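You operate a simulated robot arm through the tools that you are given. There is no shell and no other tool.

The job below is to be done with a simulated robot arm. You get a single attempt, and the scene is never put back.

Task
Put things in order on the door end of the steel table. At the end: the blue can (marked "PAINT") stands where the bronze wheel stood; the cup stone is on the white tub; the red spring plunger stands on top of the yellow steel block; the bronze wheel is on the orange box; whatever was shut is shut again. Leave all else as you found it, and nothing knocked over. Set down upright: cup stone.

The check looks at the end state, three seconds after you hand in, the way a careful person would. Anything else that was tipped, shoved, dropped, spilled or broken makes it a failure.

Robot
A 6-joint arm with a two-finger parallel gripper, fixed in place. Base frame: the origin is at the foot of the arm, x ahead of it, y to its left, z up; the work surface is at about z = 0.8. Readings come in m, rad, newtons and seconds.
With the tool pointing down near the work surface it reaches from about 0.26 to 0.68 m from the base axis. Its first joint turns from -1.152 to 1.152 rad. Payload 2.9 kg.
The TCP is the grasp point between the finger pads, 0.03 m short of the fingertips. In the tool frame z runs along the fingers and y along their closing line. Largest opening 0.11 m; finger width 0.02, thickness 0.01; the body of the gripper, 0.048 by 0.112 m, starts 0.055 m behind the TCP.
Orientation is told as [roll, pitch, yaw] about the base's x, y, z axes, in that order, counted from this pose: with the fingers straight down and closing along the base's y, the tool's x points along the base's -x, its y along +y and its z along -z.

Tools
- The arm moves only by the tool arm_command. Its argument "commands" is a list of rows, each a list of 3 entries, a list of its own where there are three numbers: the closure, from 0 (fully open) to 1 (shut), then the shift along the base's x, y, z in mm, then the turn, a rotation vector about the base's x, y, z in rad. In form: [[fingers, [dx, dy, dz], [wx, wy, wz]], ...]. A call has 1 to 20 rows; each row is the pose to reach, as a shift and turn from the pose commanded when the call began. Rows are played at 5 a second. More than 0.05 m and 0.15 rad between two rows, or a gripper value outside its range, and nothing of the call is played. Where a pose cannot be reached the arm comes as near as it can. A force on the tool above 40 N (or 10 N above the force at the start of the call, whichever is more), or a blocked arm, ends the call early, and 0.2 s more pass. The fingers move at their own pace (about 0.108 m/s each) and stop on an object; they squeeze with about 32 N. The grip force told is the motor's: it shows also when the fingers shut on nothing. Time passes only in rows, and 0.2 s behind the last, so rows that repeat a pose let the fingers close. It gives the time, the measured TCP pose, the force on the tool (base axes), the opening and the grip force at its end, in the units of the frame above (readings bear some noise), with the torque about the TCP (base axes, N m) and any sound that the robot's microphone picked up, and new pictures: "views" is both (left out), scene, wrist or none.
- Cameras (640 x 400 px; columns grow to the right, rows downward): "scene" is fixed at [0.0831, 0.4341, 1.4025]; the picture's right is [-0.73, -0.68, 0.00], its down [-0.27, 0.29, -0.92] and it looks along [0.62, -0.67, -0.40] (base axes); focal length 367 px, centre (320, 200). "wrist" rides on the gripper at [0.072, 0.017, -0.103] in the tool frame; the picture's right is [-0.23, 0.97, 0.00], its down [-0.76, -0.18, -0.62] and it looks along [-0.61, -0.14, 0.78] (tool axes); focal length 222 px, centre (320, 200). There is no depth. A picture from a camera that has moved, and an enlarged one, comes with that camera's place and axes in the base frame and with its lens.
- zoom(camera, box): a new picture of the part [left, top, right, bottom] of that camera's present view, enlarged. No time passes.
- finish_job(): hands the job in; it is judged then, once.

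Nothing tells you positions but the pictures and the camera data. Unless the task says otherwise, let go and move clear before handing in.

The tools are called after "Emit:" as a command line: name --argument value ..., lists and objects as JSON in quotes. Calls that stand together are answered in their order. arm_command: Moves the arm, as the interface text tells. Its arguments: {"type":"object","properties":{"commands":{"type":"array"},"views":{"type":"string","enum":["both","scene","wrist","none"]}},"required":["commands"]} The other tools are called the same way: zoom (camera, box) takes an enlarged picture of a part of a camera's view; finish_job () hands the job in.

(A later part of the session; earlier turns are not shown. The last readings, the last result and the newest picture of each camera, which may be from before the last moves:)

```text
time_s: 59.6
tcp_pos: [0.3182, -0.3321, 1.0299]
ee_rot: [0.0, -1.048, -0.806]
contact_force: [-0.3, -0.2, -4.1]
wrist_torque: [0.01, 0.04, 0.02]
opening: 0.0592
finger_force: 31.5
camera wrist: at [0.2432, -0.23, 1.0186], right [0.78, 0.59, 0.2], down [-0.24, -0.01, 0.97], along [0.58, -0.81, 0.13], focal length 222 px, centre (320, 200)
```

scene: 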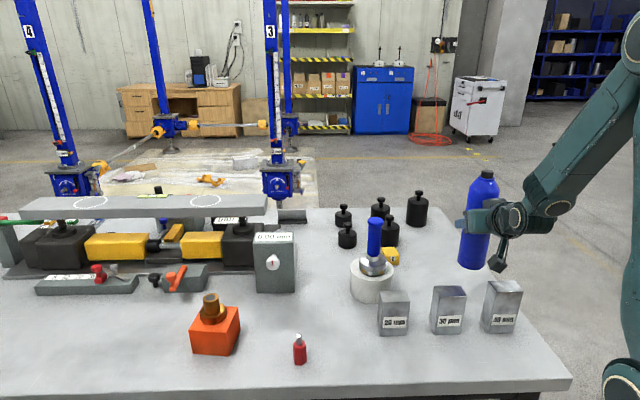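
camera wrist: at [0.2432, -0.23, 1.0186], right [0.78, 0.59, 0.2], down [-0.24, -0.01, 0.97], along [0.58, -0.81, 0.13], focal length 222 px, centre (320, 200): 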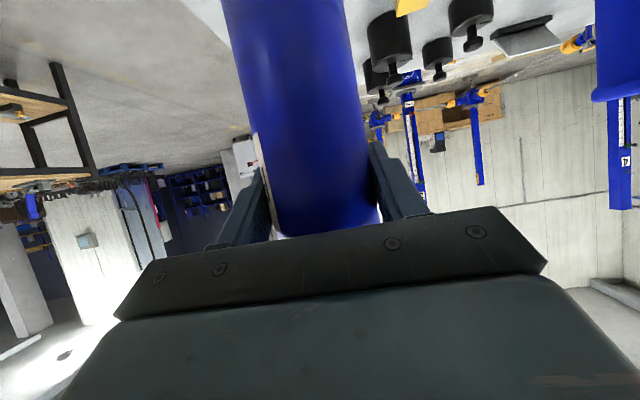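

The can is over clear space at a smaller radius. I'll swing it around the base, keeping inside the stone on the tub, then reach out over the wheel's old spot.

Emit:
arm_command --commands '[[1, [23.2, 23.8, 0], [0, 0, 0.0721]], [1, [44.4, 49, 0], [0, 0, 0.1442]], [1, [63.8, 75.9, 0], [0, 0, 0.2163]], [1, [81.3, 104.1, 0], [0, 0, 0.2884]], [1, [96.6, 133.5, 0], [0, 0, 0.3605]], [1, [109.9, 163.9, 0], [0, 0, 0.4326]], [1, [120.9, 195.1, 0], [0, 0, 0.5047]], [1, [129.6, 227.1, 0], [0, 0, 0.5768]], [1, [136, 259.7, 0], [0, 0, 0.6489]], [1, [140, 292.6, 0], [0, 0, 0.7211]], [1, [154.9, 291.3, 0], [0, 0, 0.7211]], [1, [179.9, 289.2, 0], [0, 0, 0.7211]], [1, [201.8, 287.3, 0], [0, 0, 0.7211]], [1, [211.2, 286.5, 0], [0, 0, 0.7211]], [1, [211.2, 286.5, 0], [0, 0, 0.7211]]]' --views "both"

Emit:
zoom --camera "scene" --box '[240, 190, 400, 370]'

```text
time_s: 62.8
tcp_pos: [0.5303, -0.0439, 1.031]
ee_rot: [0.0, -1.046, -0.086]
contact_force: [0.1, -1.0, -4.4]
wrist_torque: [0.03, 0.01, 0.03]
opening: 0.0592
finger_force: 32.3
camera wrist: at [0.4047, -0.0173, 1.0189], right [0.2, 0.96, 0.2], down [-0.17, -0.16, 0.97], along [0.96, -0.23, 0.13], focal length 222 px, centre (320, 200)
```

scene: 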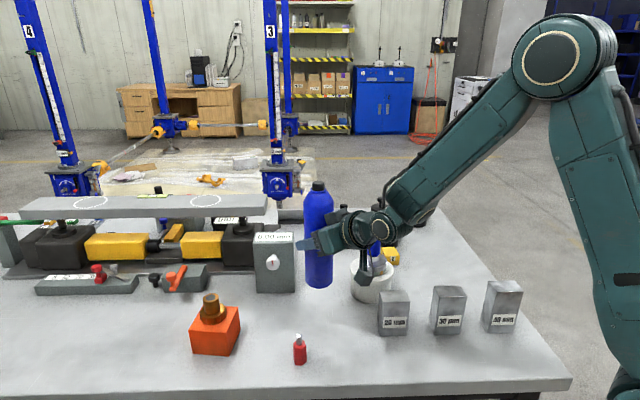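
wrist: 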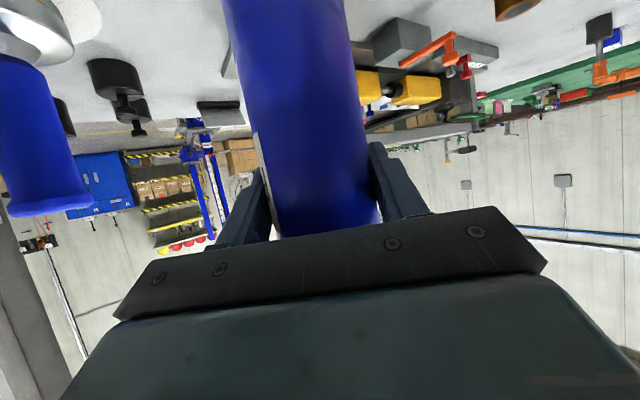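

```text
2.22 times, centred on (320, 280) of scene
camera zoom: at [0.0831, 0.4341, 1.4025], right [-0.73, -0.68, 0.0], down [-0.27, 0.29, -0.92], along [0.62, -0.67, -0.4], focal length 816 px, centre (320, 22)
```

zoom: 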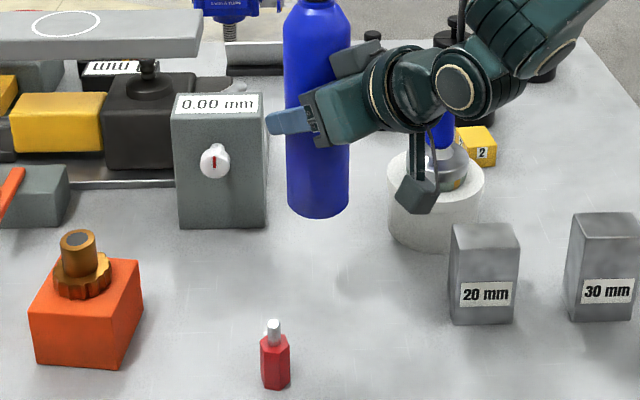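

The can is above the wheel's old spot, upright, with clear space to the plunger. I'll lower it most of the way and compare with where the wheel's foot was.

Emit:
arm_command --commands '[[1, [0, 0, -15], [0, 0, 0]], [1, [0, 0, -40], [0, 0, 0]], [1, [0, 0, -70], [0, 0, 0]], [1, [0, 0, -95], [0, 0, 0]], [1, [0, 0, -110], [0, 0, 0]], [1, [0, 0, -117], [0, 0, 0]], [1, [0, 0, -117], [0, 0, 0]]]' --views "both"

Emit:
zoom --camera "scene" --box '[270, 290, 350, 375]'

Emit:
zoom --camera "scene" --box '[240, 210, 400, 370]'

```text
time_s: 64.4
tcp_pos: [0.5314, -0.0442, 0.9127]
ee_rot: [0.001, -1.046, -0.087]
contact_force: [-0.1, 0.1, -4.9]
wrist_torque: [0.01, 0.01, 0.02]
opening: 0.0591
finger_force: 32.4
camera wrist: at [0.4064, -0.017, 0.9013], right [0.2, 0.96, 0.2], down [-0.17, -0.16, 0.97], along [0.96, -0.23, 0.13], focal length 222 px, centre (320, 200)
```

scene: 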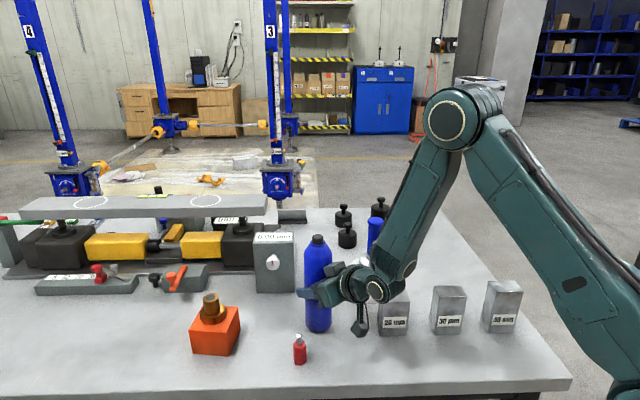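
wrist: 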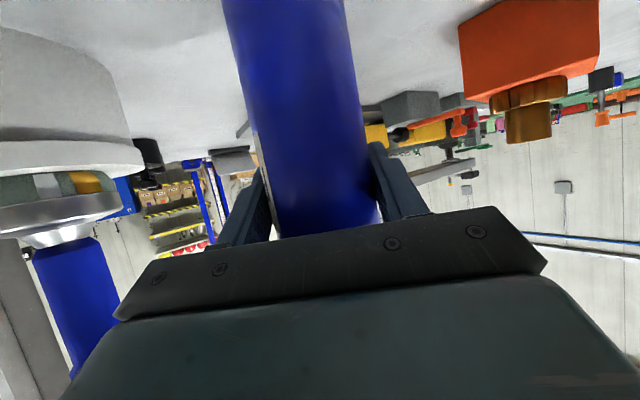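

```text
4.71 times, centred on (310, 332) of scene
camera zoom: at [0.0831, 0.4341, 1.4025], right [-0.73, -0.68, 0.0], down [-0.27, 0.29, -0.92], along [0.62, -0.67, -0.4], focal length 1729 px, centre (367, -424)
```

zoom: 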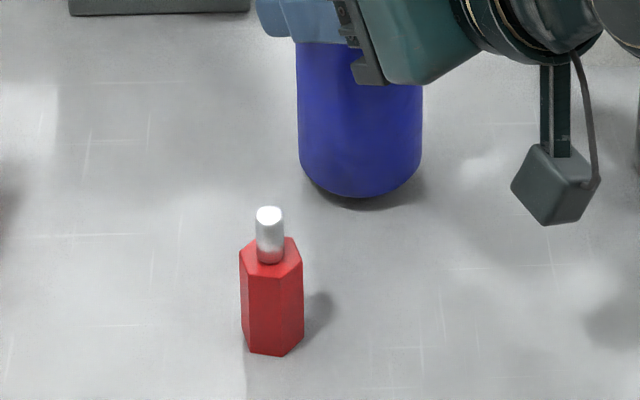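

```text
2.50 times, centred on (320, 290) of scene
camera zoom: at [0.0831, 0.4341, 1.4025], right [-0.73, -0.68, 0.0], down [-0.27, 0.29, -0.92], along [0.62, -0.67, -0.4], focal length 918 px, centre (320, -25)
```

zoom: 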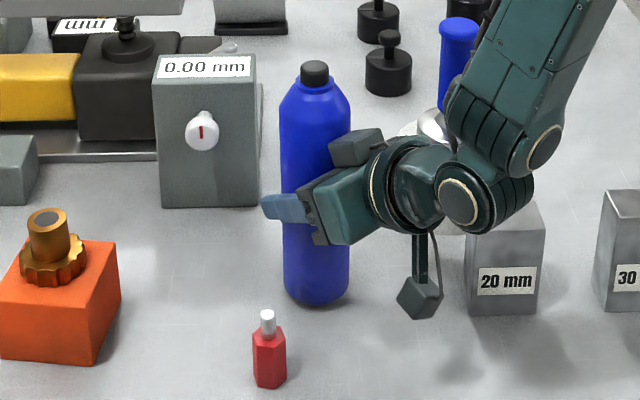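

The can's foot lines up with the wheel's old footprint to within a few millimetres. I'll trim slightly and lower to contact.

Emit:
arm_command --commands '[[1, [0.5, -1.5, -2], [0, 0, 0]], [1, [0.5, -1.5, -4], [0, 0, 0]], [1, [0.5, -1.5, -6], [0, 0, 0]], [1, [0.5, -1.5, -6], [0, 0, 0]]]' --views "none"

Emit:
arm_command --commands '[[1, [0, 0, -1], [0, 0, 0]], [1, [0, 0, -1], [0, 0, 0]]]' --views "none"

Emit:
arm_command --commands '[[1, [0, 0, -1], [0, 0, 0]], [1, [0, 0, -1], [0, 0, 0]]]' --views "none"

```text
time_s: 65.4
tcp_pos: [0.531, -0.0468, 0.9066]
ee_rot: [0.0, -1.046, -0.087]
contact_force: [0.1, 0.2, -4.6]
wrist_torque: [0.0, -0.02, -0.03]
opening: 0.059
finger_force: 31.8
```

```text
time_s: 66.0
tcp_pos: [0.5309, -0.0463, 0.9067]
ee_rot: [-0.001, -1.049, -0.089]
contact_force: [0.4, 0.2, -3.1]
wrist_torque: [-0.01, 0.01, 0.01]
opening: 0.0592
finger_force: 32.1
```

```text
time_s: 66.6
tcp_pos: [0.5305, -0.0473, 0.9045]
ee_rot: [0.001, -1.047, -0.087]
contact_force: [-1.5, -0.3, -4.1]
wrist_torque: [0.02, -0.04, 0.0]
opening: 0.0592
finger_force: 32.2
```

Emit:
arm_command --commands '[[1, [0, 0, -1], [0, 0, 0]], [1, [0, 0, -1], [0, 0, 0]]]' --views "scene"

Emit:
zoom --camera "scene" --box '[270, 290, 350, 375]'

```text
time_s: 67.2
tcp_pos: [0.5313, -0.0473, 0.9044]
ee_rot: [0.001, -1.049, -0.088]
contact_force: [-1.9, -0.4, 1.2]
wrist_torque: [-0.11, 0.05, -0.03]
opening: 0.059
finger_force: 31.3
```

scene: 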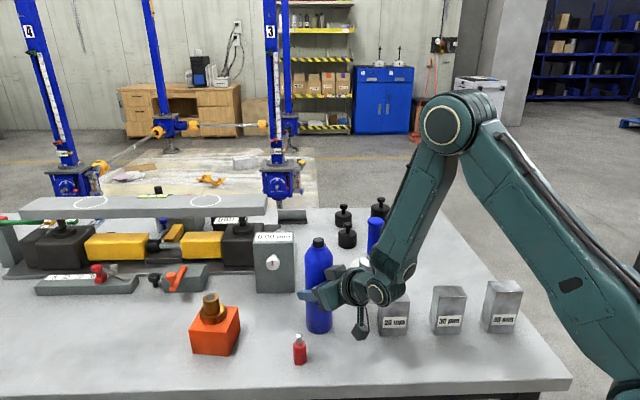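

```text
4.71 times, centred on (310, 332) of scene
camera zoom: at [0.083, 0.4341, 1.4026], right [-0.73, -0.68, 0.0], down [-0.27, 0.29, -0.92], along [0.62, -0.67, -0.4], focal length 1729 px, centre (367, -424)
```

zoom: 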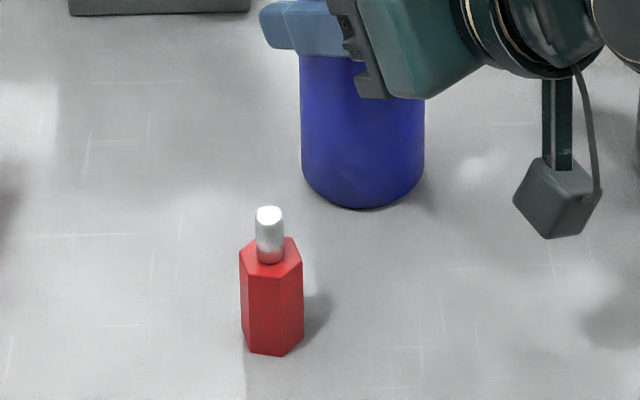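

The can now rests on the table at the wheel's spot. I'll open the fingers part-way and back straight out before doing anything else.

Emit:
arm_command --commands '[[1, [0, 0, -0.4], [0, 0, 0]], [0.5, [0, 0, -0.4], [0, 0, 0]], [0.3, [0, 0, -0.4], [0, 0, 0]], [0.2, [0, 0, -0.4], [0, 0, 0]], [0.2, [0, 0, 0], [0, 0, 0]], [0.2, [-10, 0.9, 0], [0, 0, 0]], [0.2, [-30, 2.6, 0], [0, 0, 0]], [0.2, [-55, 4.7, 0], [0, 0, 0]], [0.2, [-78, 6.7, 0], [0, 0, 0]], [0.2, [-78, 6.7, 0], [0, 0, 0]]]' --views "both"

Emit:
zoom --camera "scene" --box '[240, 210, 400, 370]'

```text
time_s: 69.4
tcp_pos: [0.4516, -0.0417, 0.9045]
ee_rot: [0.001, -1.048, -0.088]
contact_force: [-1.1, 0.5, -0.3]
wrist_torque: [-0.02, 0.02, 0.01]
opening: 0.0881
finger_force: 0.0
camera wrist: at [0.3266, -0.0134, 0.8924], right [0.2, 0.96, 0.2], down [-0.17, -0.16, 0.97], along [0.96, -0.23, 0.13], focal length 222 px, centre (320, 200)
```

scene: 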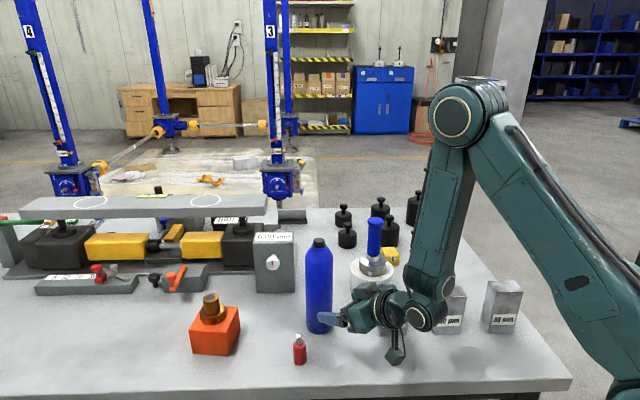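
wrist: 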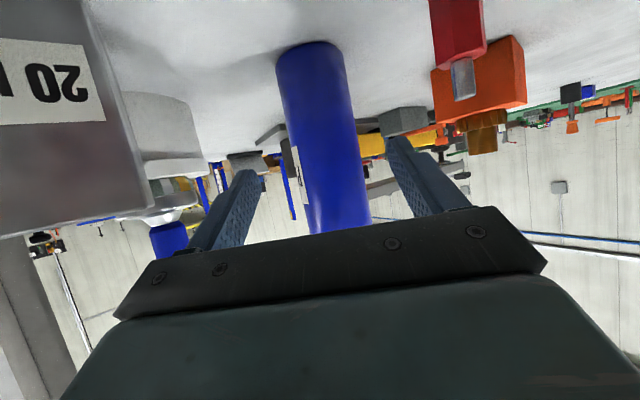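

```text
2.50 times, centred on (320, 290) of scene
camera zoom: at [0.0831, 0.4341, 1.4025], right [-0.73, -0.68, 0.0], down [-0.27, 0.29, -0.92], along [0.62, -0.67, -0.4], focal length 918 px, centre (320, -25)
```

zoom: 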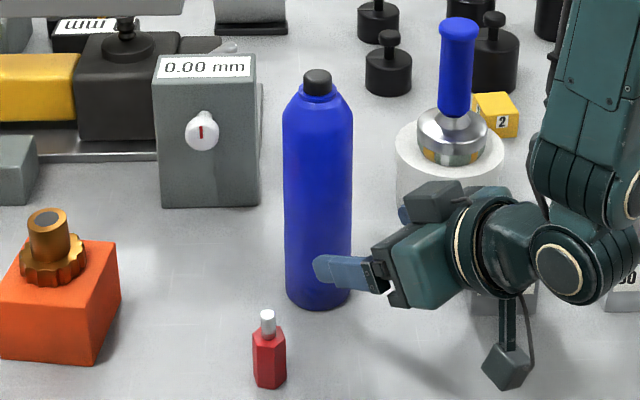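

The can stands upright at the wheel's old spot and the gripper is clear of it. I'll rise, reduce the tilt to about 20°, and go over to look closely at the yellow block before picking up the plunger.

Emit:
arm_command --commands '[[0.2, [0, 0, 40], [0, 0, 0]], [0.2, [0, 0, 85], [0, 0, 0]], [0.2, [0, 0, 130], [0, 0, 0]], [0.1, [0, 0, 175], [0, 0, 0]], [0, [0, 0, 215], [0, 0, 0]], [0, [0, 0, 215], [0.0121, 0.1389, 0]], [0, [0, 0, 215], [0.0242, 0.2778, 0]], [0, [0, 0, 215], [0.0364, 0.4166, 0]], [0, [0, 0, 215], [0.0485, 0.5555, 0]], [0, [0, 0, 215], [0.0606, 0.6944, 0]], [0, [0, 0, 215], [0.0606, 0.6944, 0]]]' --views "scene"

Emit:
arm_command --commands '[[0, [10, -40, 0], [0, 0, -0.06]], [0, [22, -80, 0], [0, 0, -0.12]], [0, [34, -120, 0], [0, 0, -0.18]], [0, [46, -160, 0], [0, 0, -0.24]], [0, [58, -200, 0], [0, 0, -0.3]], [0, [68, -240, 0], [0, 0, -0.36]], [0, [77, -280, 0], [0, 0, -0.42]], [0, [85, -315, -15], [0, 0, -0.437]], [0, [92, -335, -50], [0, 0, -0.437]], [0, [96, -340, -90], [0, 0, -0.437]], [0, [98, -340, -125], [0, 0, -0.437]], [0, [98, -340, -125], [0, 0, -0.437]]]' --views "both"

```text
time_s: 71.8
tcp_pos: [0.4516, -0.0406, 1.1197]
ee_rot: [0.002, -0.347, -0.086]
contact_force: [0.1, 0.1, -0.6]
wrist_torque: [-0.04, 0.01, -0.01]
opening: 0.11
finger_force: 0.0
```

scene: 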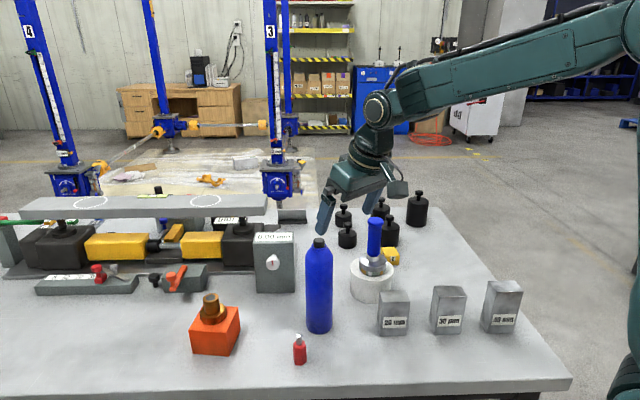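

```text
time_s: 74.4
tcp_pos: [0.5498, -0.3798, 0.9939]
ee_rot: [0.001, -0.352, -0.525]
contact_force: [-0.1, 0.0, 1.0]
wrist_torque: [-0.03, 0.02, -0.01]
opening: 0.1099
finger_force: 0.0
camera wrist: at [0.4671, -0.3145, 1.0653], right [0.67, 0.74, 0.08], down [0.35, -0.41, 0.85], along [0.65, -0.54, -0.53], focal length 222 px, centre (320, 200)
```

scene: 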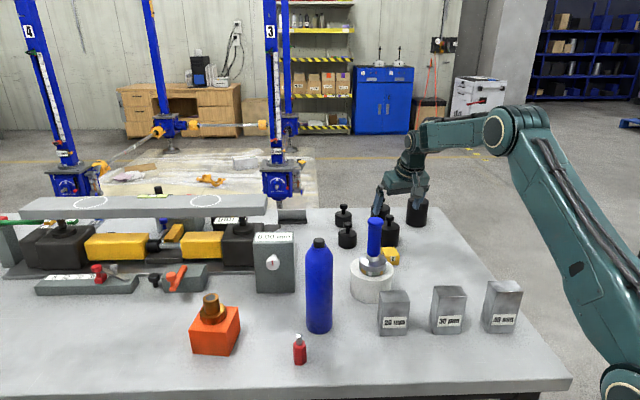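
wrist: 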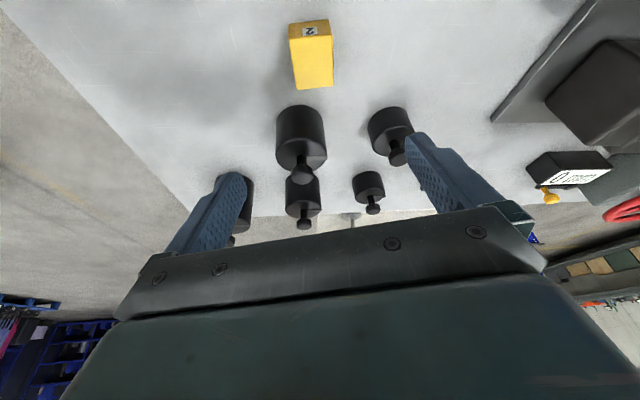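

I reach over the block comfortably with this tilt. I'll zoom in on the yellow block from both cameras to fix its size and position.

Emit:
zoom --camera "wrist" --box '[270, 0, 350, 100]'

Emit:
zoom --camera "scene" --box '[360, 220, 420, 280]'

```text
4.00 times, centred on (310, 50) of wrist
camera zoom: at [0.4671, -0.3145, 1.0653], right [0.67, 0.74, 0.08], down [0.35, -0.41, 0.85], along [0.65, -0.54, -0.53], focal length 888 px, centre (360, 800)
```

zoom: 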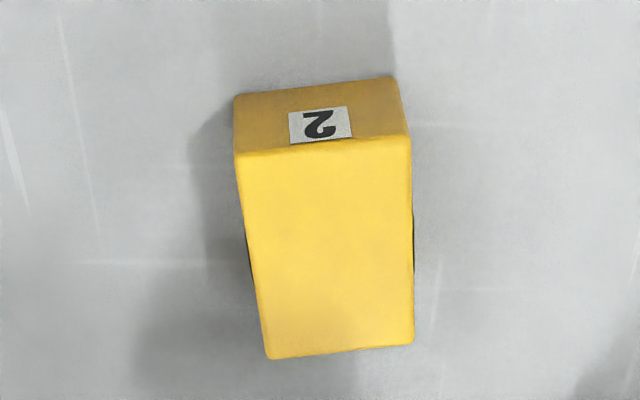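

```text
6.67 times, centred on (390, 250) of scene
camera zoom: at [0.0831, 0.4341, 1.4025], right [-0.73, -0.68, 0.0], down [-0.27, 0.29, -0.92], along [0.62, -0.67, -0.4], focal length 2449 px, centre (-147, -133)
```

zoom: 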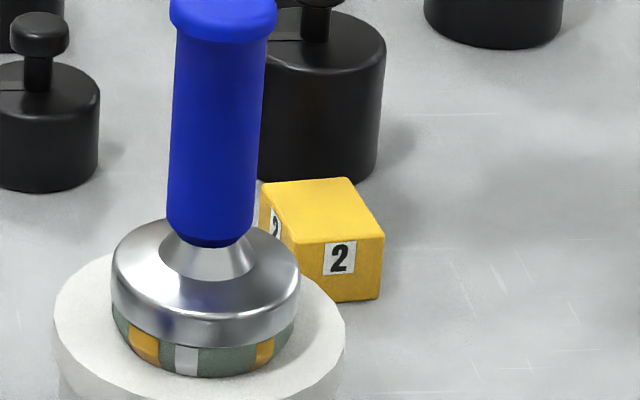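

The yellow block is about 40 × 48 mm on top with its top at z ≈ 0.832, centred near (0.5625, -0.3865). Now I'll go up and around, staying above the stone and can, to look down on the red plunger.

Emit:
arm_command --commands '[[0.2, [0, 0, 45], [0, 0, 0]], [0.4, [0, 0, 90], [0, 0, 0]], [0.4, [0, 0, 126], [0, 0, 0]], [0.4, [-20, 36, 126], [0, 0, 0]], [0.4, [-40, 72, 126], [0, 0, 0]], [0.4, [-60, 108, 126], [0, 0, 0]], [0.4, [-80, 144, 126], [0, 0, 0]], [0.4, [-100, 180, 126], [0, 0, 0]], [0.4, [-100, 218, 126], [0, 0, 0]], [0.4, [-100, 256, 126], [0, 0, 0]], [0.4, [-100, 294, 126], [0, 0, 0]], [0.4, [-100, 332, 126], [0, 0, 0]], [0.4, [-100, 371, 126], [0, 0, 0]], [0.4, [-100, 410, 126], [0, 0, 0]], [0.4, [-80, 421, 90], [0, 0, 0]], [0.4, [-62, 430, 50], [0, 0, 0]], [0.4, [-59, 431, 10], [0, 0, 0]], [0.4, [-59, 431, -5], [0, 0, 0]], [0.4, [-59, 431, -5], [0, 0, 0]]]' --views "both"

Emit:
zoom --camera "wrist" --box '[250, 0, 370, 120]'

```text
time_s: 78.4
tcp_pos: [0.49, 0.0487, 0.9868]
ee_rot: [-0.001, -0.349, -0.524]
contact_force: [0.0, 0.2, 0.7]
wrist_torque: [-0.03, -0.01, -0.02]
opening: 0.0661
finger_force: 0.2
camera wrist: at [0.4084, 0.1151, 1.0596], right [0.67, 0.74, 0.08], down [0.35, -0.41, 0.85], along [0.66, -0.54, -0.53], focal length 222 px, centre (320, 200)
```

scene: 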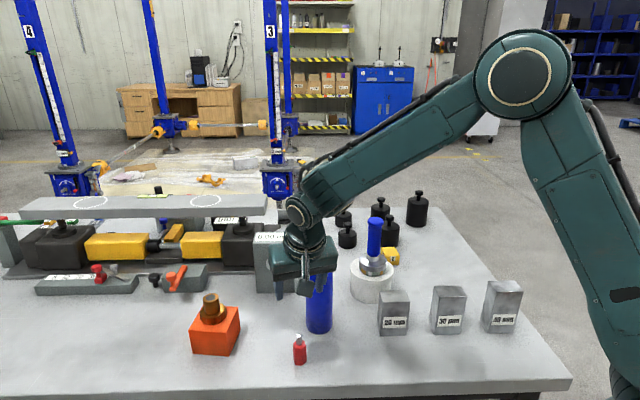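
wrist: 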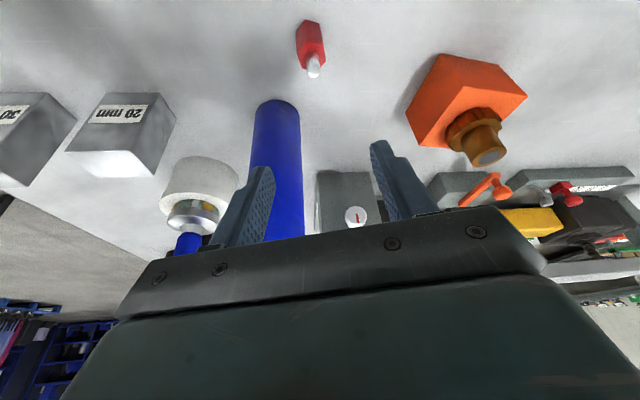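

```text
3.33 times, centred on (310, 60) of wrist
camera zoom: at [0.4084, 0.1151, 1.0596], right [0.67, 0.74, 0.08], down [0.35, -0.41, 0.85], along [0.66, -0.54, -0.53], focal length 740 px, centre (353, 667)
```

zoom: 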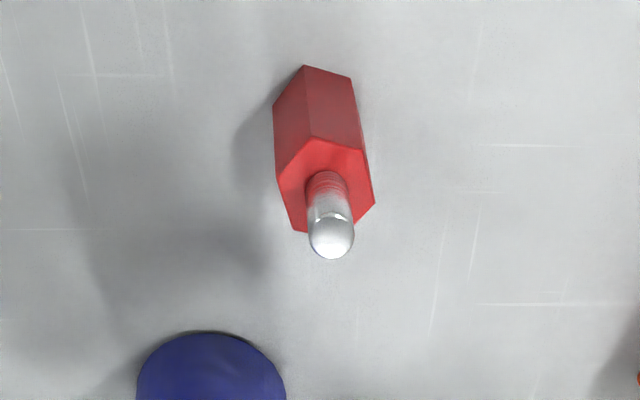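

The plunger is at about (0.4905, 0.0525), with a pair of flats almost square to the fingers. I'll line up, turn by 2°, and descend with fingers part open.

Emit:
arm_command --commands '[[0.4, [0.5, 3.8, -20], [0, 0, 0.035]], [0.4, [0.5, 3.8, -60], [0, 0, 0.035]], [0.4, [0.5, 3.8, -100], [0, 0, 0.035]], [0.4, [0.5, 3.8, -130], [0, 0, 0.035]], [0.4, [0.5, 3.8, -145], [0, 0, 0.035]], [0.4, [0.5, 3.8, -145], [0, 0, 0.035]]]' --views "both"

Emit:
zoom --camera "wrist" --box '[240, 100, 400, 240]'

Emit:
zoom --camera "scene" --box '[250, 270, 370, 380]'

```text
time_s: 79.8
tcp_pos: [0.4926, 0.0532, 0.8435]
ee_rot: [0.0, -0.351, -0.49]
contact_force: [-1.5, -0.9, -0.2]
wrist_torque: [0.0, 0.03, 0.0]
opening: 0.0658
finger_force: 0.1
camera wrist: at [0.4072, 0.1166, 0.9153], right [0.65, 0.76, 0.08], down [0.36, -0.39, 0.85], along [0.67, -0.52, -0.53], focal length 222 px, centre (320, 200)
```

scene: 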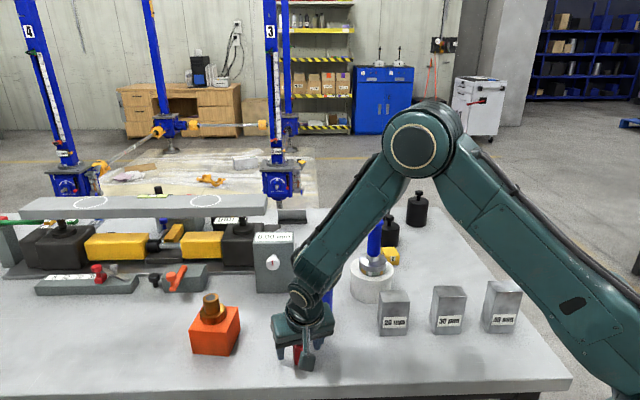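
wrist: 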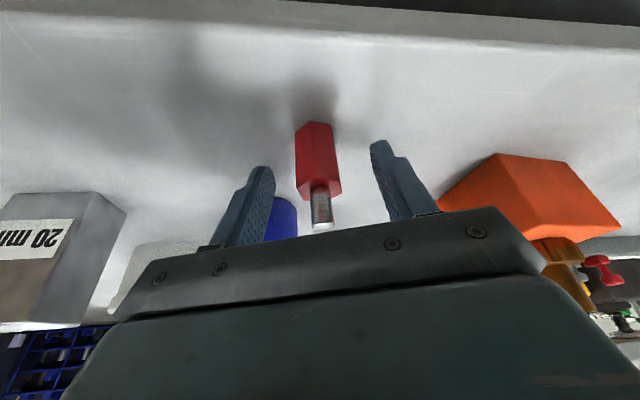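

```text
2.86 times, centred on (320, 170) of wrist
camera zoom: at [0.4072, 0.1166, 0.9153], right [0.65, 0.76, 0.08], down [0.36, -0.39, 0.85], along [0.67, -0.52, -0.53], focal length 635 px, centre (320, 286)
```

zoom: 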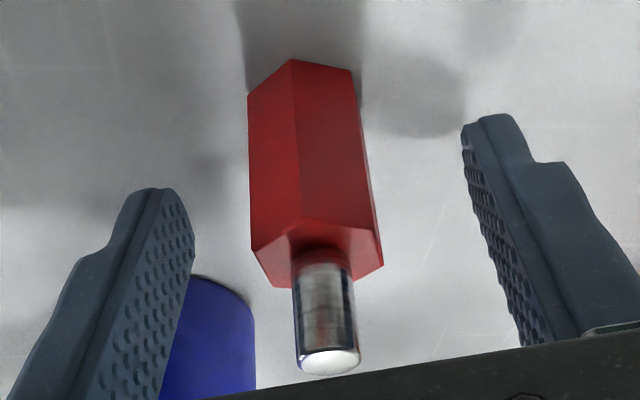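

```text
3.64 times, centred on (310, 325) of scene
camera zoom: at [0.0831, 0.4341, 1.4025], right [-0.73, -0.68, 0.0], down [-0.27, 0.29, -0.92], along [0.62, -0.67, -0.4], focal length 1336 px, centre (356, -254)
```

zoom: 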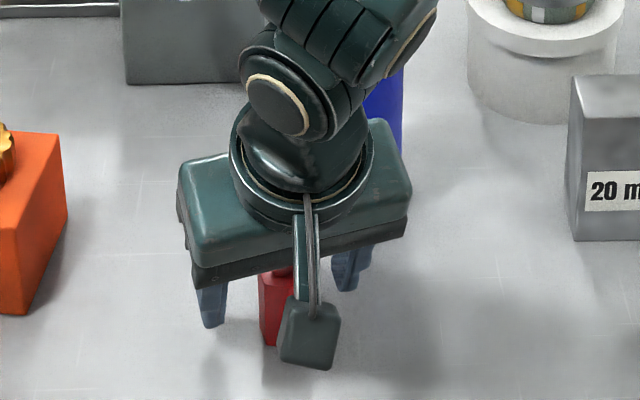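

The plunger stands centred between the fingers with its flats facing them. I'll close and try a small slow lift.

Emit:
arm_command --commands '[[1, [0, 0, 0], [0, 0, 0]], [1, [0, 0, 0], [0, 0, 0]], [1, [0, 0, 0], [0, 0, 0]], [1, [0, 0, 0], [0, 0, 0]]]' --views "none"

Emit:
arm_command --commands '[[1, [0, 0, 2], [0, 0, 0]], [1, [0, 0, 4], [0, 0, 0]], [1, [0, 0, 7], [0, 0, 0]], [1, [0, 0, 10], [0, 0, 0]], [1, [0, 0, 10], [0, 0, 0]]]' --views "both"

Emit:
zoom --camera "wrist" --box '[240, 100, 400, 240]'

```text
time_s: 80.8
tcp_pos: [0.4923, 0.0532, 0.8436]
ee_rot: [0.0, -0.348, -0.49]
contact_force: [-0.6, -0.2, 0.4]
wrist_torque: [0.01, -0.02, 0.01]
opening: 0.024
finger_force: 32.3
```

```text
time_s: 82.0
tcp_pos: [0.4916, 0.0543, 0.8536]
ee_rot: [-0.001, -0.35, -0.49]
contact_force: [-0.2, -0.1, -1.7]
wrist_torque: [-0.01, 0.03, -0.02]
opening: 0.0238
finger_force: 32.0
camera wrist: at [0.408, 0.1176, 0.9254], right [0.65, 0.76, 0.08], down [0.36, -0.39, 0.85], along [0.67, -0.52, -0.53], focal length 222 px, centre (320, 200)
```

scene: 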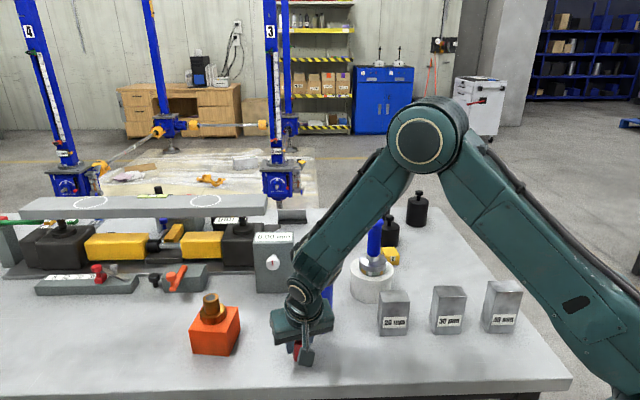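
wrist: 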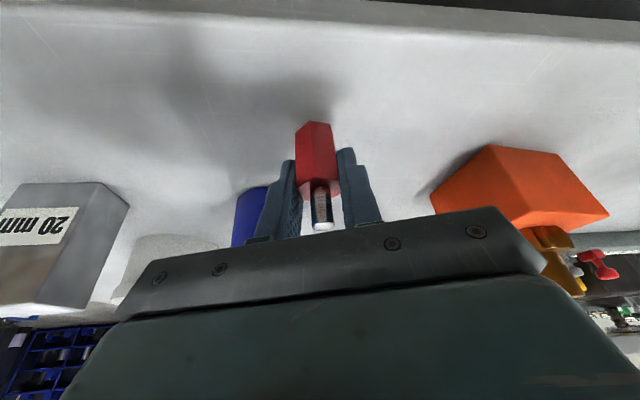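

```text
2.86 times, centred on (320, 170) of wrist
camera zoom: at [0.408, 0.1176, 0.9254], right [0.65, 0.76, 0.08], down [0.36, -0.39, 0.85], along [0.67, -0.52, -0.53], focal length 635 px, centre (320, 286)
```

zoom: 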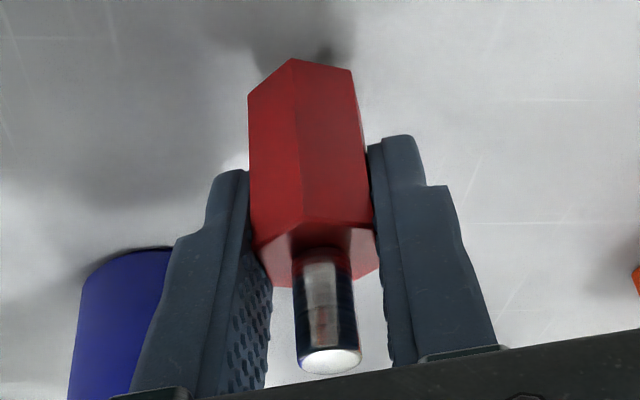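

The plunger is held on its flats at 24 mm. I'll lift it high, go around over the stone's height, and stop above the yellow block.

Emit:
arm_command --commands '[[1, [0, 0, 20], [0, 0, 0]], [1, [0, 0, 60], [0, 0, 0]], [1, [0, 0, 105], [0, 0, 0]], [1, [0, 0, 150], [0, 0, 0]], [1, [-10, 0, 195], [0, 0, 0]], [1, [-25, -10, 235], [0, 0, 0]], [1, [-40, -24, 267], [0, 0, 0]], [1, [-40, -62, 267], [0, 0, 0]], [1, [-40, -100, 267], [0, 0, 0]], [1, [-40, -138, 267], [0, 0, 0]], [1, [-40, -176, 267], [0, 0, 0]], [1, [-40, -214, 267], [0, 0, 0]], [1, [-40, -253, 267], [0, 0, 0]], [1, [-22, -286, 267], [0, 0, 0]], [1, [-5, -320, 267], [0, 0, 0]], [1, [13, -353, 267], [0, 0, 0]], [1, [31, -387, 267], [0, 0, 0]], [1, [48, -420, 255], [0, 0, 0]], [1, [65, -436, 225], [0, 0, 0]], [1, [71, -440, 190], [0, 0, 0]]]' --views "both"

```text
time_s: 86.2
tcp_pos: [0.5623, -0.3855, 1.0452]
ee_rot: [-0.001, -0.352, -0.489]
contact_force: [0.7, 0.0, -1.0]
wrist_torque: [-0.03, 0.02, -0.01]
opening: 0.0236
finger_force: 32.2
camera wrist: at [0.4779, -0.3213, 1.1162], right [0.65, 0.76, 0.08], down [0.36, -0.39, 0.85], along [0.67, -0.52, -0.53], focal length 222 px, centre (320, 200)
```

scene: 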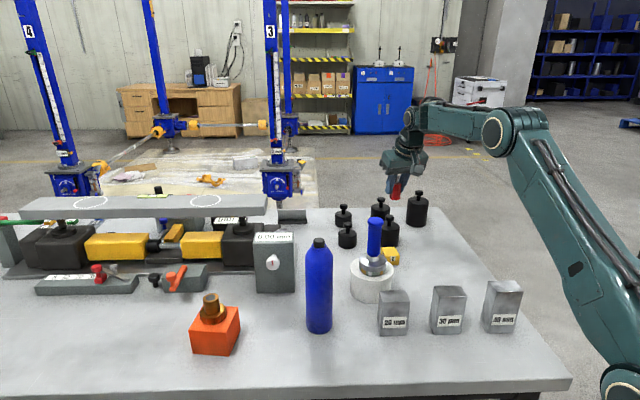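
wrist: 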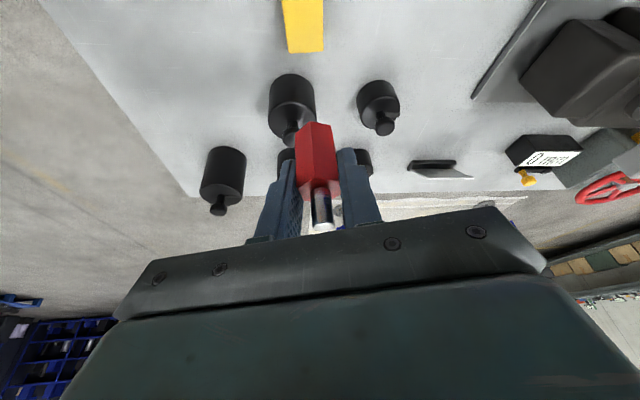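

The plunger is directly above the block. I'll lower it to about 2 cm above the block's top and check alignment.

Emit:
arm_command --commands '[[1, [0, 0, -30], [0, 0, 0]], [1, [0, 0, -70], [0, 0, 0]], [1, [0, 0, -110], [0, 0, 0]], [1, [0, 0, -135], [0, 0, 0]], [1, [0, 0, -150], [0, 0, 0]], [1, [0, 0, -150], [0, 0, 0]]]' --views "both"

Emit:
zoom --camera "wrist" --box '[240, 50, 400, 240]'

Emit:
zoom --camera "scene" --box '[350, 180, 440, 290]'

```text
time_s: 87.6
tcp_pos: [0.5623, -0.385, 0.8931]
ee_rot: [0.001, -0.349, -0.489]
contact_force: [0.8, -0.2, -1.5]
wrist_torque: [0.0, -0.01, -0.02]
opening: 0.0237
finger_force: 32.3
camera wrist: at [0.478, -0.3208, 0.9657], right [0.65, 0.76, 0.08], down [0.36, -0.39, 0.85], along [0.67, -0.52, -0.53], focal length 222 px, centre (320, 200)
```

scene: 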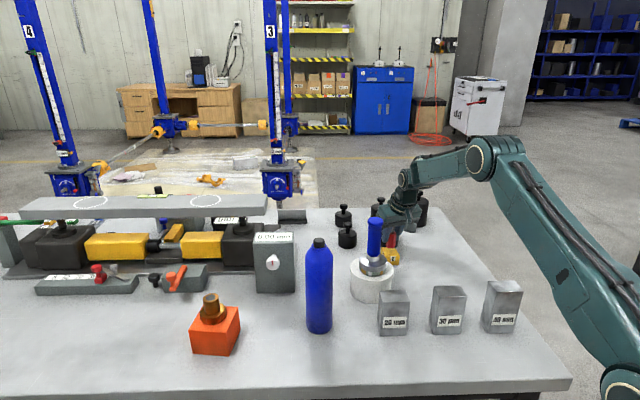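
wrist: 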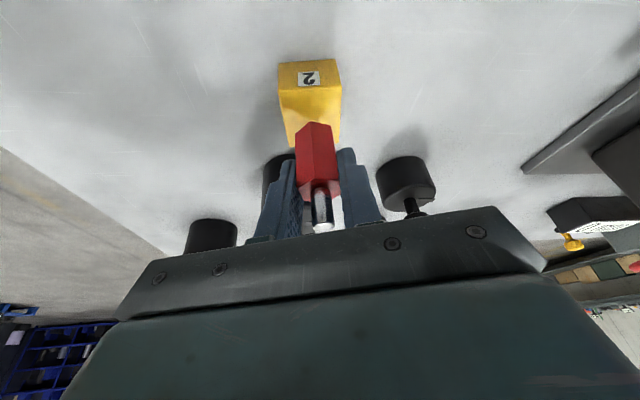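

```text
2.11 times, centred on (320, 145) of wrist
camera zoom: at [0.478, -0.3208, 0.9657], right [0.65, 0.76, 0.08], down [0.36, -0.39, 0.85], along [0.67, -0.52, -0.53], focal length 468 px, centre (320, 316)
```

zoom: 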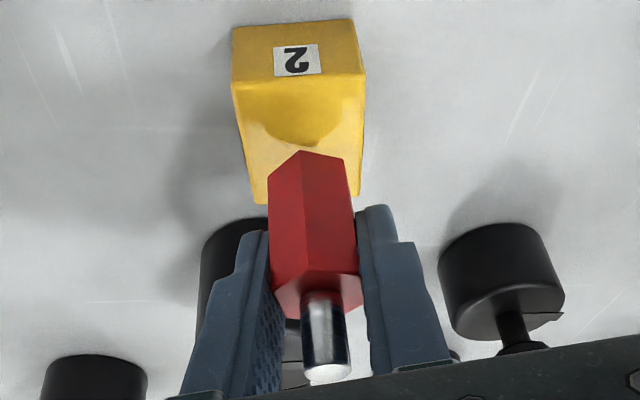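

```text
3.64 times, centred on (395, 235) of scene
camera zoom: at [0.0831, 0.4341, 1.4025], right [-0.73, -0.68, 0.0], down [-0.27, 0.29, -0.92], along [0.62, -0.67, -0.4], focal length 1336 px, centre (47, 73)
```

zoom: 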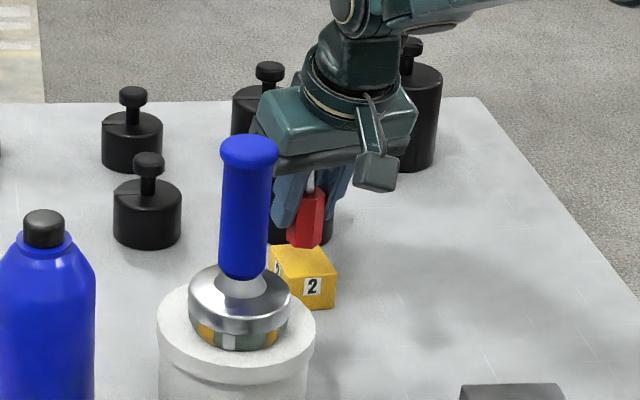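

The plunger is centred over the block to within a couple of millimetres. I'll lower it, with single-millimetre steps at the end.

Emit:
arm_command --commands '[[1, [0, -0.5, -5], [0, 0, 0]], [1, [0, -0.5, -10], [0, 0, 0]], [1, [0, -0.5, -14], [0, 0, 0]], [1, [0, -0.5, -14], [0, 0, 0]]]' --views "none"

Emit:
arm_command --commands '[[1, [0, 0, -1], [0, 0, 0]], [1, [0, 0, -1], [0, 0, 0]]]' --views "none"

Emit:
arm_command --commands '[[1, [0, 0, -1], [0, 0, 0]], [1, [0, 0, -1], [0, 0, 0]]]' --views "scene"

Emit:
zoom --camera "scene" --box '[365, 210, 425, 280]'

```text
time_s: 88.6
tcp_pos: [0.5637, -0.3858, 0.8799]
ee_rot: [0.0, -0.351, -0.489]
contact_force: [-0.8, -0.3, -1.8]
wrist_torque: [-0.01, 0.0, 0.01]
opening: 0.0237
finger_force: 31.7
```

```text
time_s: 89.2
tcp_pos: [0.5625, -0.3854, 0.8786]
ee_rot: [0.0, -0.351, -0.488]
contact_force: [0.3, -0.2, -1.4]
wrist_torque: [0.0, -0.01, -0.03]
opening: 0.0238
finger_force: 31.8
```

```text
time_s: 89.8
tcp_pos: [0.5634, -0.3862, 0.8784]
ee_rot: [0.0, -0.349, -0.488]
contact_force: [0.1, -0.2, -2.0]
wrist_torque: [0.01, 0.0, -0.01]
opening: 0.0238
finger_force: 31.9
```

scene: 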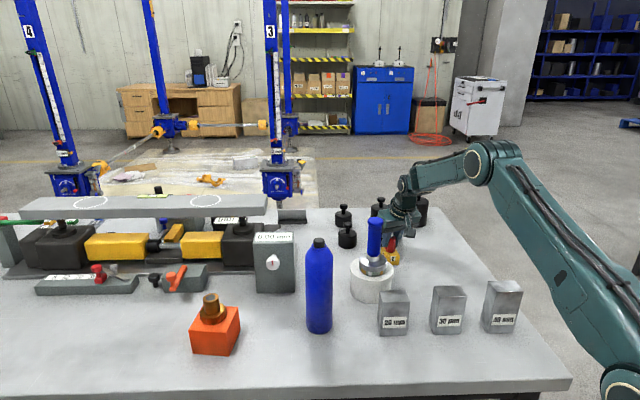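

```text
5.71 times, centred on (395, 245) of scene
camera zoom: at [0.0831, 0.4341, 1.4025], right [-0.73, -0.68, 0.0], down [-0.27, 0.29, -0.92], along [0.62, -0.67, -0.4], focal length 2100 px, centre (-109, -57)
```

zoom: 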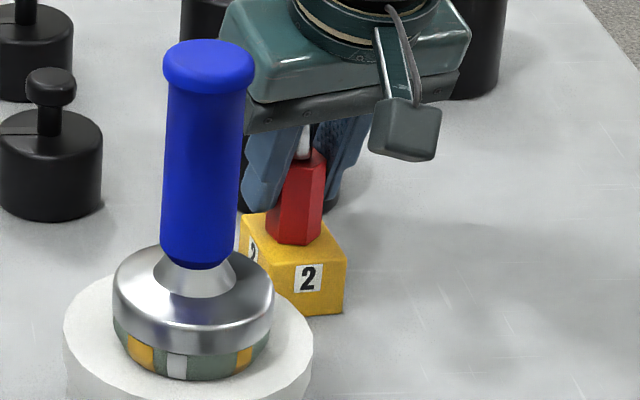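

Almost down; the force still shows only the plunger's own weight. Continuing in single millimetres.

Emit:
arm_command --commands '[[1, [0, 0, -1], [0, 0, 0]], [1, [0, 0, -1], [0, 0, 0]]]' --views "none"

Emit:
arm_command --commands '[[1, [0, 0, -1], [0, 0, 0]], [1, [0, 0, -1], [0, 0, 0]]]' --views "none"

```text
time_s: 90.4
tcp_pos: [0.5623, -0.3867, 0.8767]
ee_rot: [0.0, -0.35, -0.488]
contact_force: [-1.6, 1.1, 3.4]
wrist_torque: [0.03, 0.08, -0.02]
opening: 0.0236
finger_force: 31.6
```

```text
time_s: 91.0
tcp_pos: [0.5637, -0.3847, 0.8774]
ee_rot: [-0.001, -0.352, -0.487]
contact_force: [-2.6, 2.3, 9.9]
wrist_torque: [0.13, 0.19, -0.04]
opening: 0.0237
finger_force: 31.7
```

The plunger is pressed on the block with about 10 N. I'll ease up slightly to take off the pressure and check that it stands straight before opening.

Emit:
arm_command --commands '[[1, [0, 0, 0.8], [0, 0, 0]], [1, [0, 0, 0.8], [0, 0, 0]]]' --views "both"

Emit:
zoom --camera "scene" --box '[365, 210, 425, 280]'

Emit:
zoom --camera "wrist" --box '[240, 50, 400, 240]'

```text
time_s: 91.6
tcp_pos: [0.5641, -0.3861, 0.8765]
ee_rot: [0.001, -0.351, -0.486]
contact_force: [1.8, 3.7, 8.5]
wrist_torque: [0.18, 0.02, 0.01]
opening: 0.0239
finger_force: 31.4
camera wrist: at [0.4792, -0.323, 0.9492], right [0.64, 0.76, 0.08], down [0.36, -0.39, 0.85], along [0.68, -0.52, -0.53], focal length 222 px, centre (320, 200)
```

scene: 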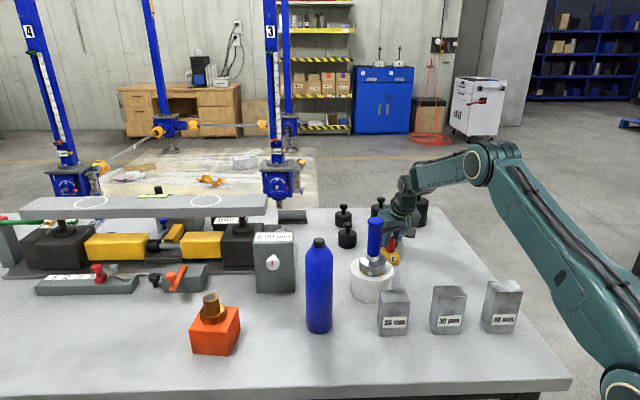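
wrist: 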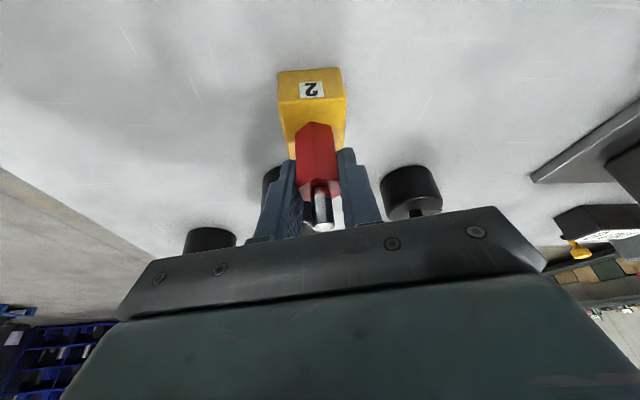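

```text
5.71 times, centred on (395, 245) of scene
camera zoom: at [0.0829, 0.4343, 1.4025], right [-0.73, -0.68, 0.0], down [-0.27, 0.29, -0.92], along [0.62, -0.67, -0.4], focal length 2100 px, centre (-109, -57)
```

zoom: 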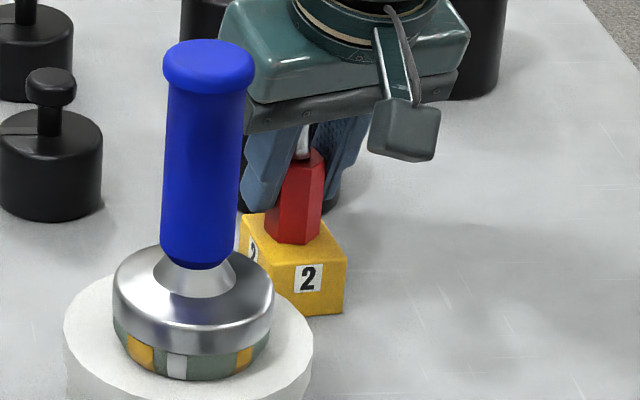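

```text
2.11 times, centred on (320, 145) of wrist
camera zoom: at [0.4792, -0.323, 0.9492], right [0.64, 0.76, 0.08], down [0.36, -0.39, 0.85], along [0.68, -0.52, -0.53], focal length 468 px, centre (320, 316)
```

zoom: 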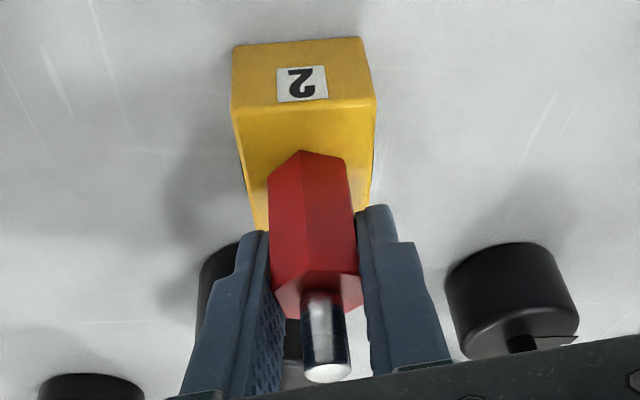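

It sits upright and central on the block. I'll ease up a touch more, then open the fingers gently.

Emit:
arm_command --commands '[[1, [0, 0, 0.6], [0, 0, 0]], [1, [0, 0, 0.6], [0, 0, 0]]]' --views "none"

```text
time_s: 92.2
tcp_pos: [0.564, -0.3865, 0.8783]
ee_rot: [0.0, -0.35, -0.49]
contact_force: [2.7, 0.1, 3.6]
wrist_torque: [-0.04, -0.07, 0.03]
opening: 0.0239
finger_force: 31.9
```

Light load now. Opening slowly, then rising straight up.

Emit:
arm_command --commands '[[0.75, [0, 0, 0], [0, 0, 0]], [0.7, [0, 0, 0], [0, 0, 0]], [0.6, [0, 0, 0], [0, 0, 0]], [0.5, [0, 0, 0], [0, 0, 0]], [0.45, [0, 0, 0], [0, 0, 0]], [0.45, [0, 0, 0], [0, 0, 0]]]' --views "both"

Emit:
zoom --camera "scene" --box '[365, 210, 425, 280]'

Emit:
zoom --camera "wrist" --box '[240, 50, 400, 240]'

```text
time_s: 93.6
tcp_pos: [0.5632, -0.3859, 0.8768]
ee_rot: [0.001, -0.35, -0.489]
contact_force: [0.3, 0.5, 1.3]
wrist_torque: [0.02, -0.02, -0.01]
opening: 0.0605
finger_force: 0.2
camera wrist: at [0.479, -0.3228, 0.9494], right [0.65, 0.76, 0.08], down [0.36, -0.39, 0.85], along [0.67, -0.52, -0.53], focal length 222 px, centre (320, 200)
```

scene: 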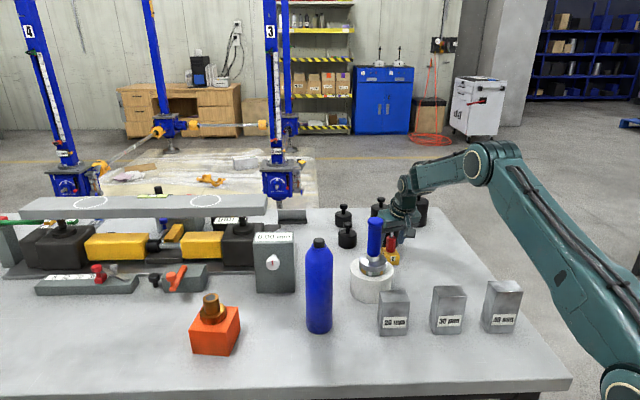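
wrist: 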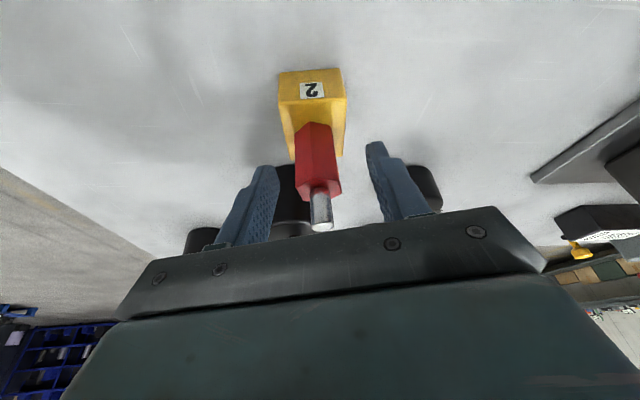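

```text
5.71 times, centred on (395, 245) of scene
camera zoom: at [0.0831, 0.4341, 1.4025], right [-0.73, -0.68, 0.0], down [-0.27, 0.29, -0.92], along [0.62, -0.67, -0.4], focal length 2100 px, centre (-109, -57)
```

zoom: 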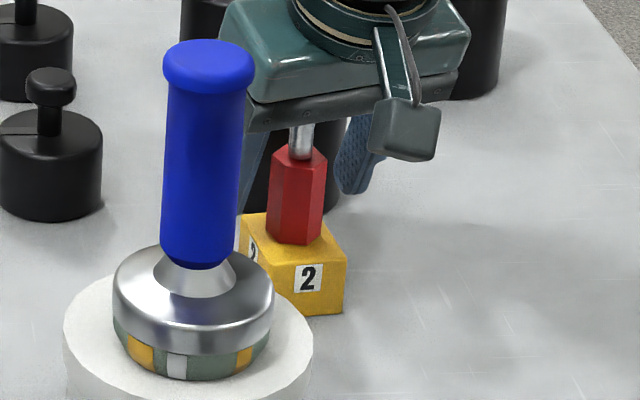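

```text
2.11 times, centred on (320, 145) of wrist
camera zoom: at [0.479, -0.3228, 0.9494], right [0.65, 0.76, 0.08], down [0.36, -0.39, 0.85], along [0.67, -0.52, -0.53], focal length 468 px, centre (320, 316)
```

zoom: 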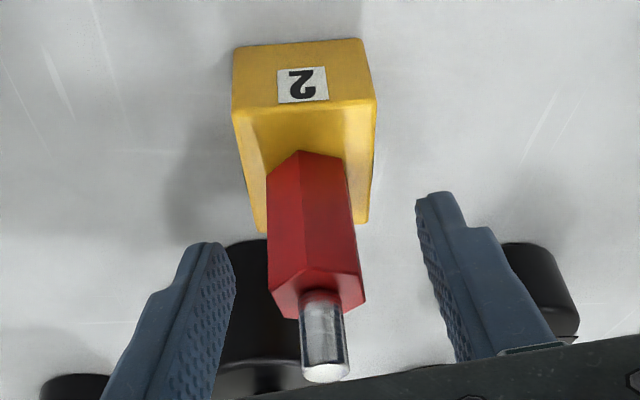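

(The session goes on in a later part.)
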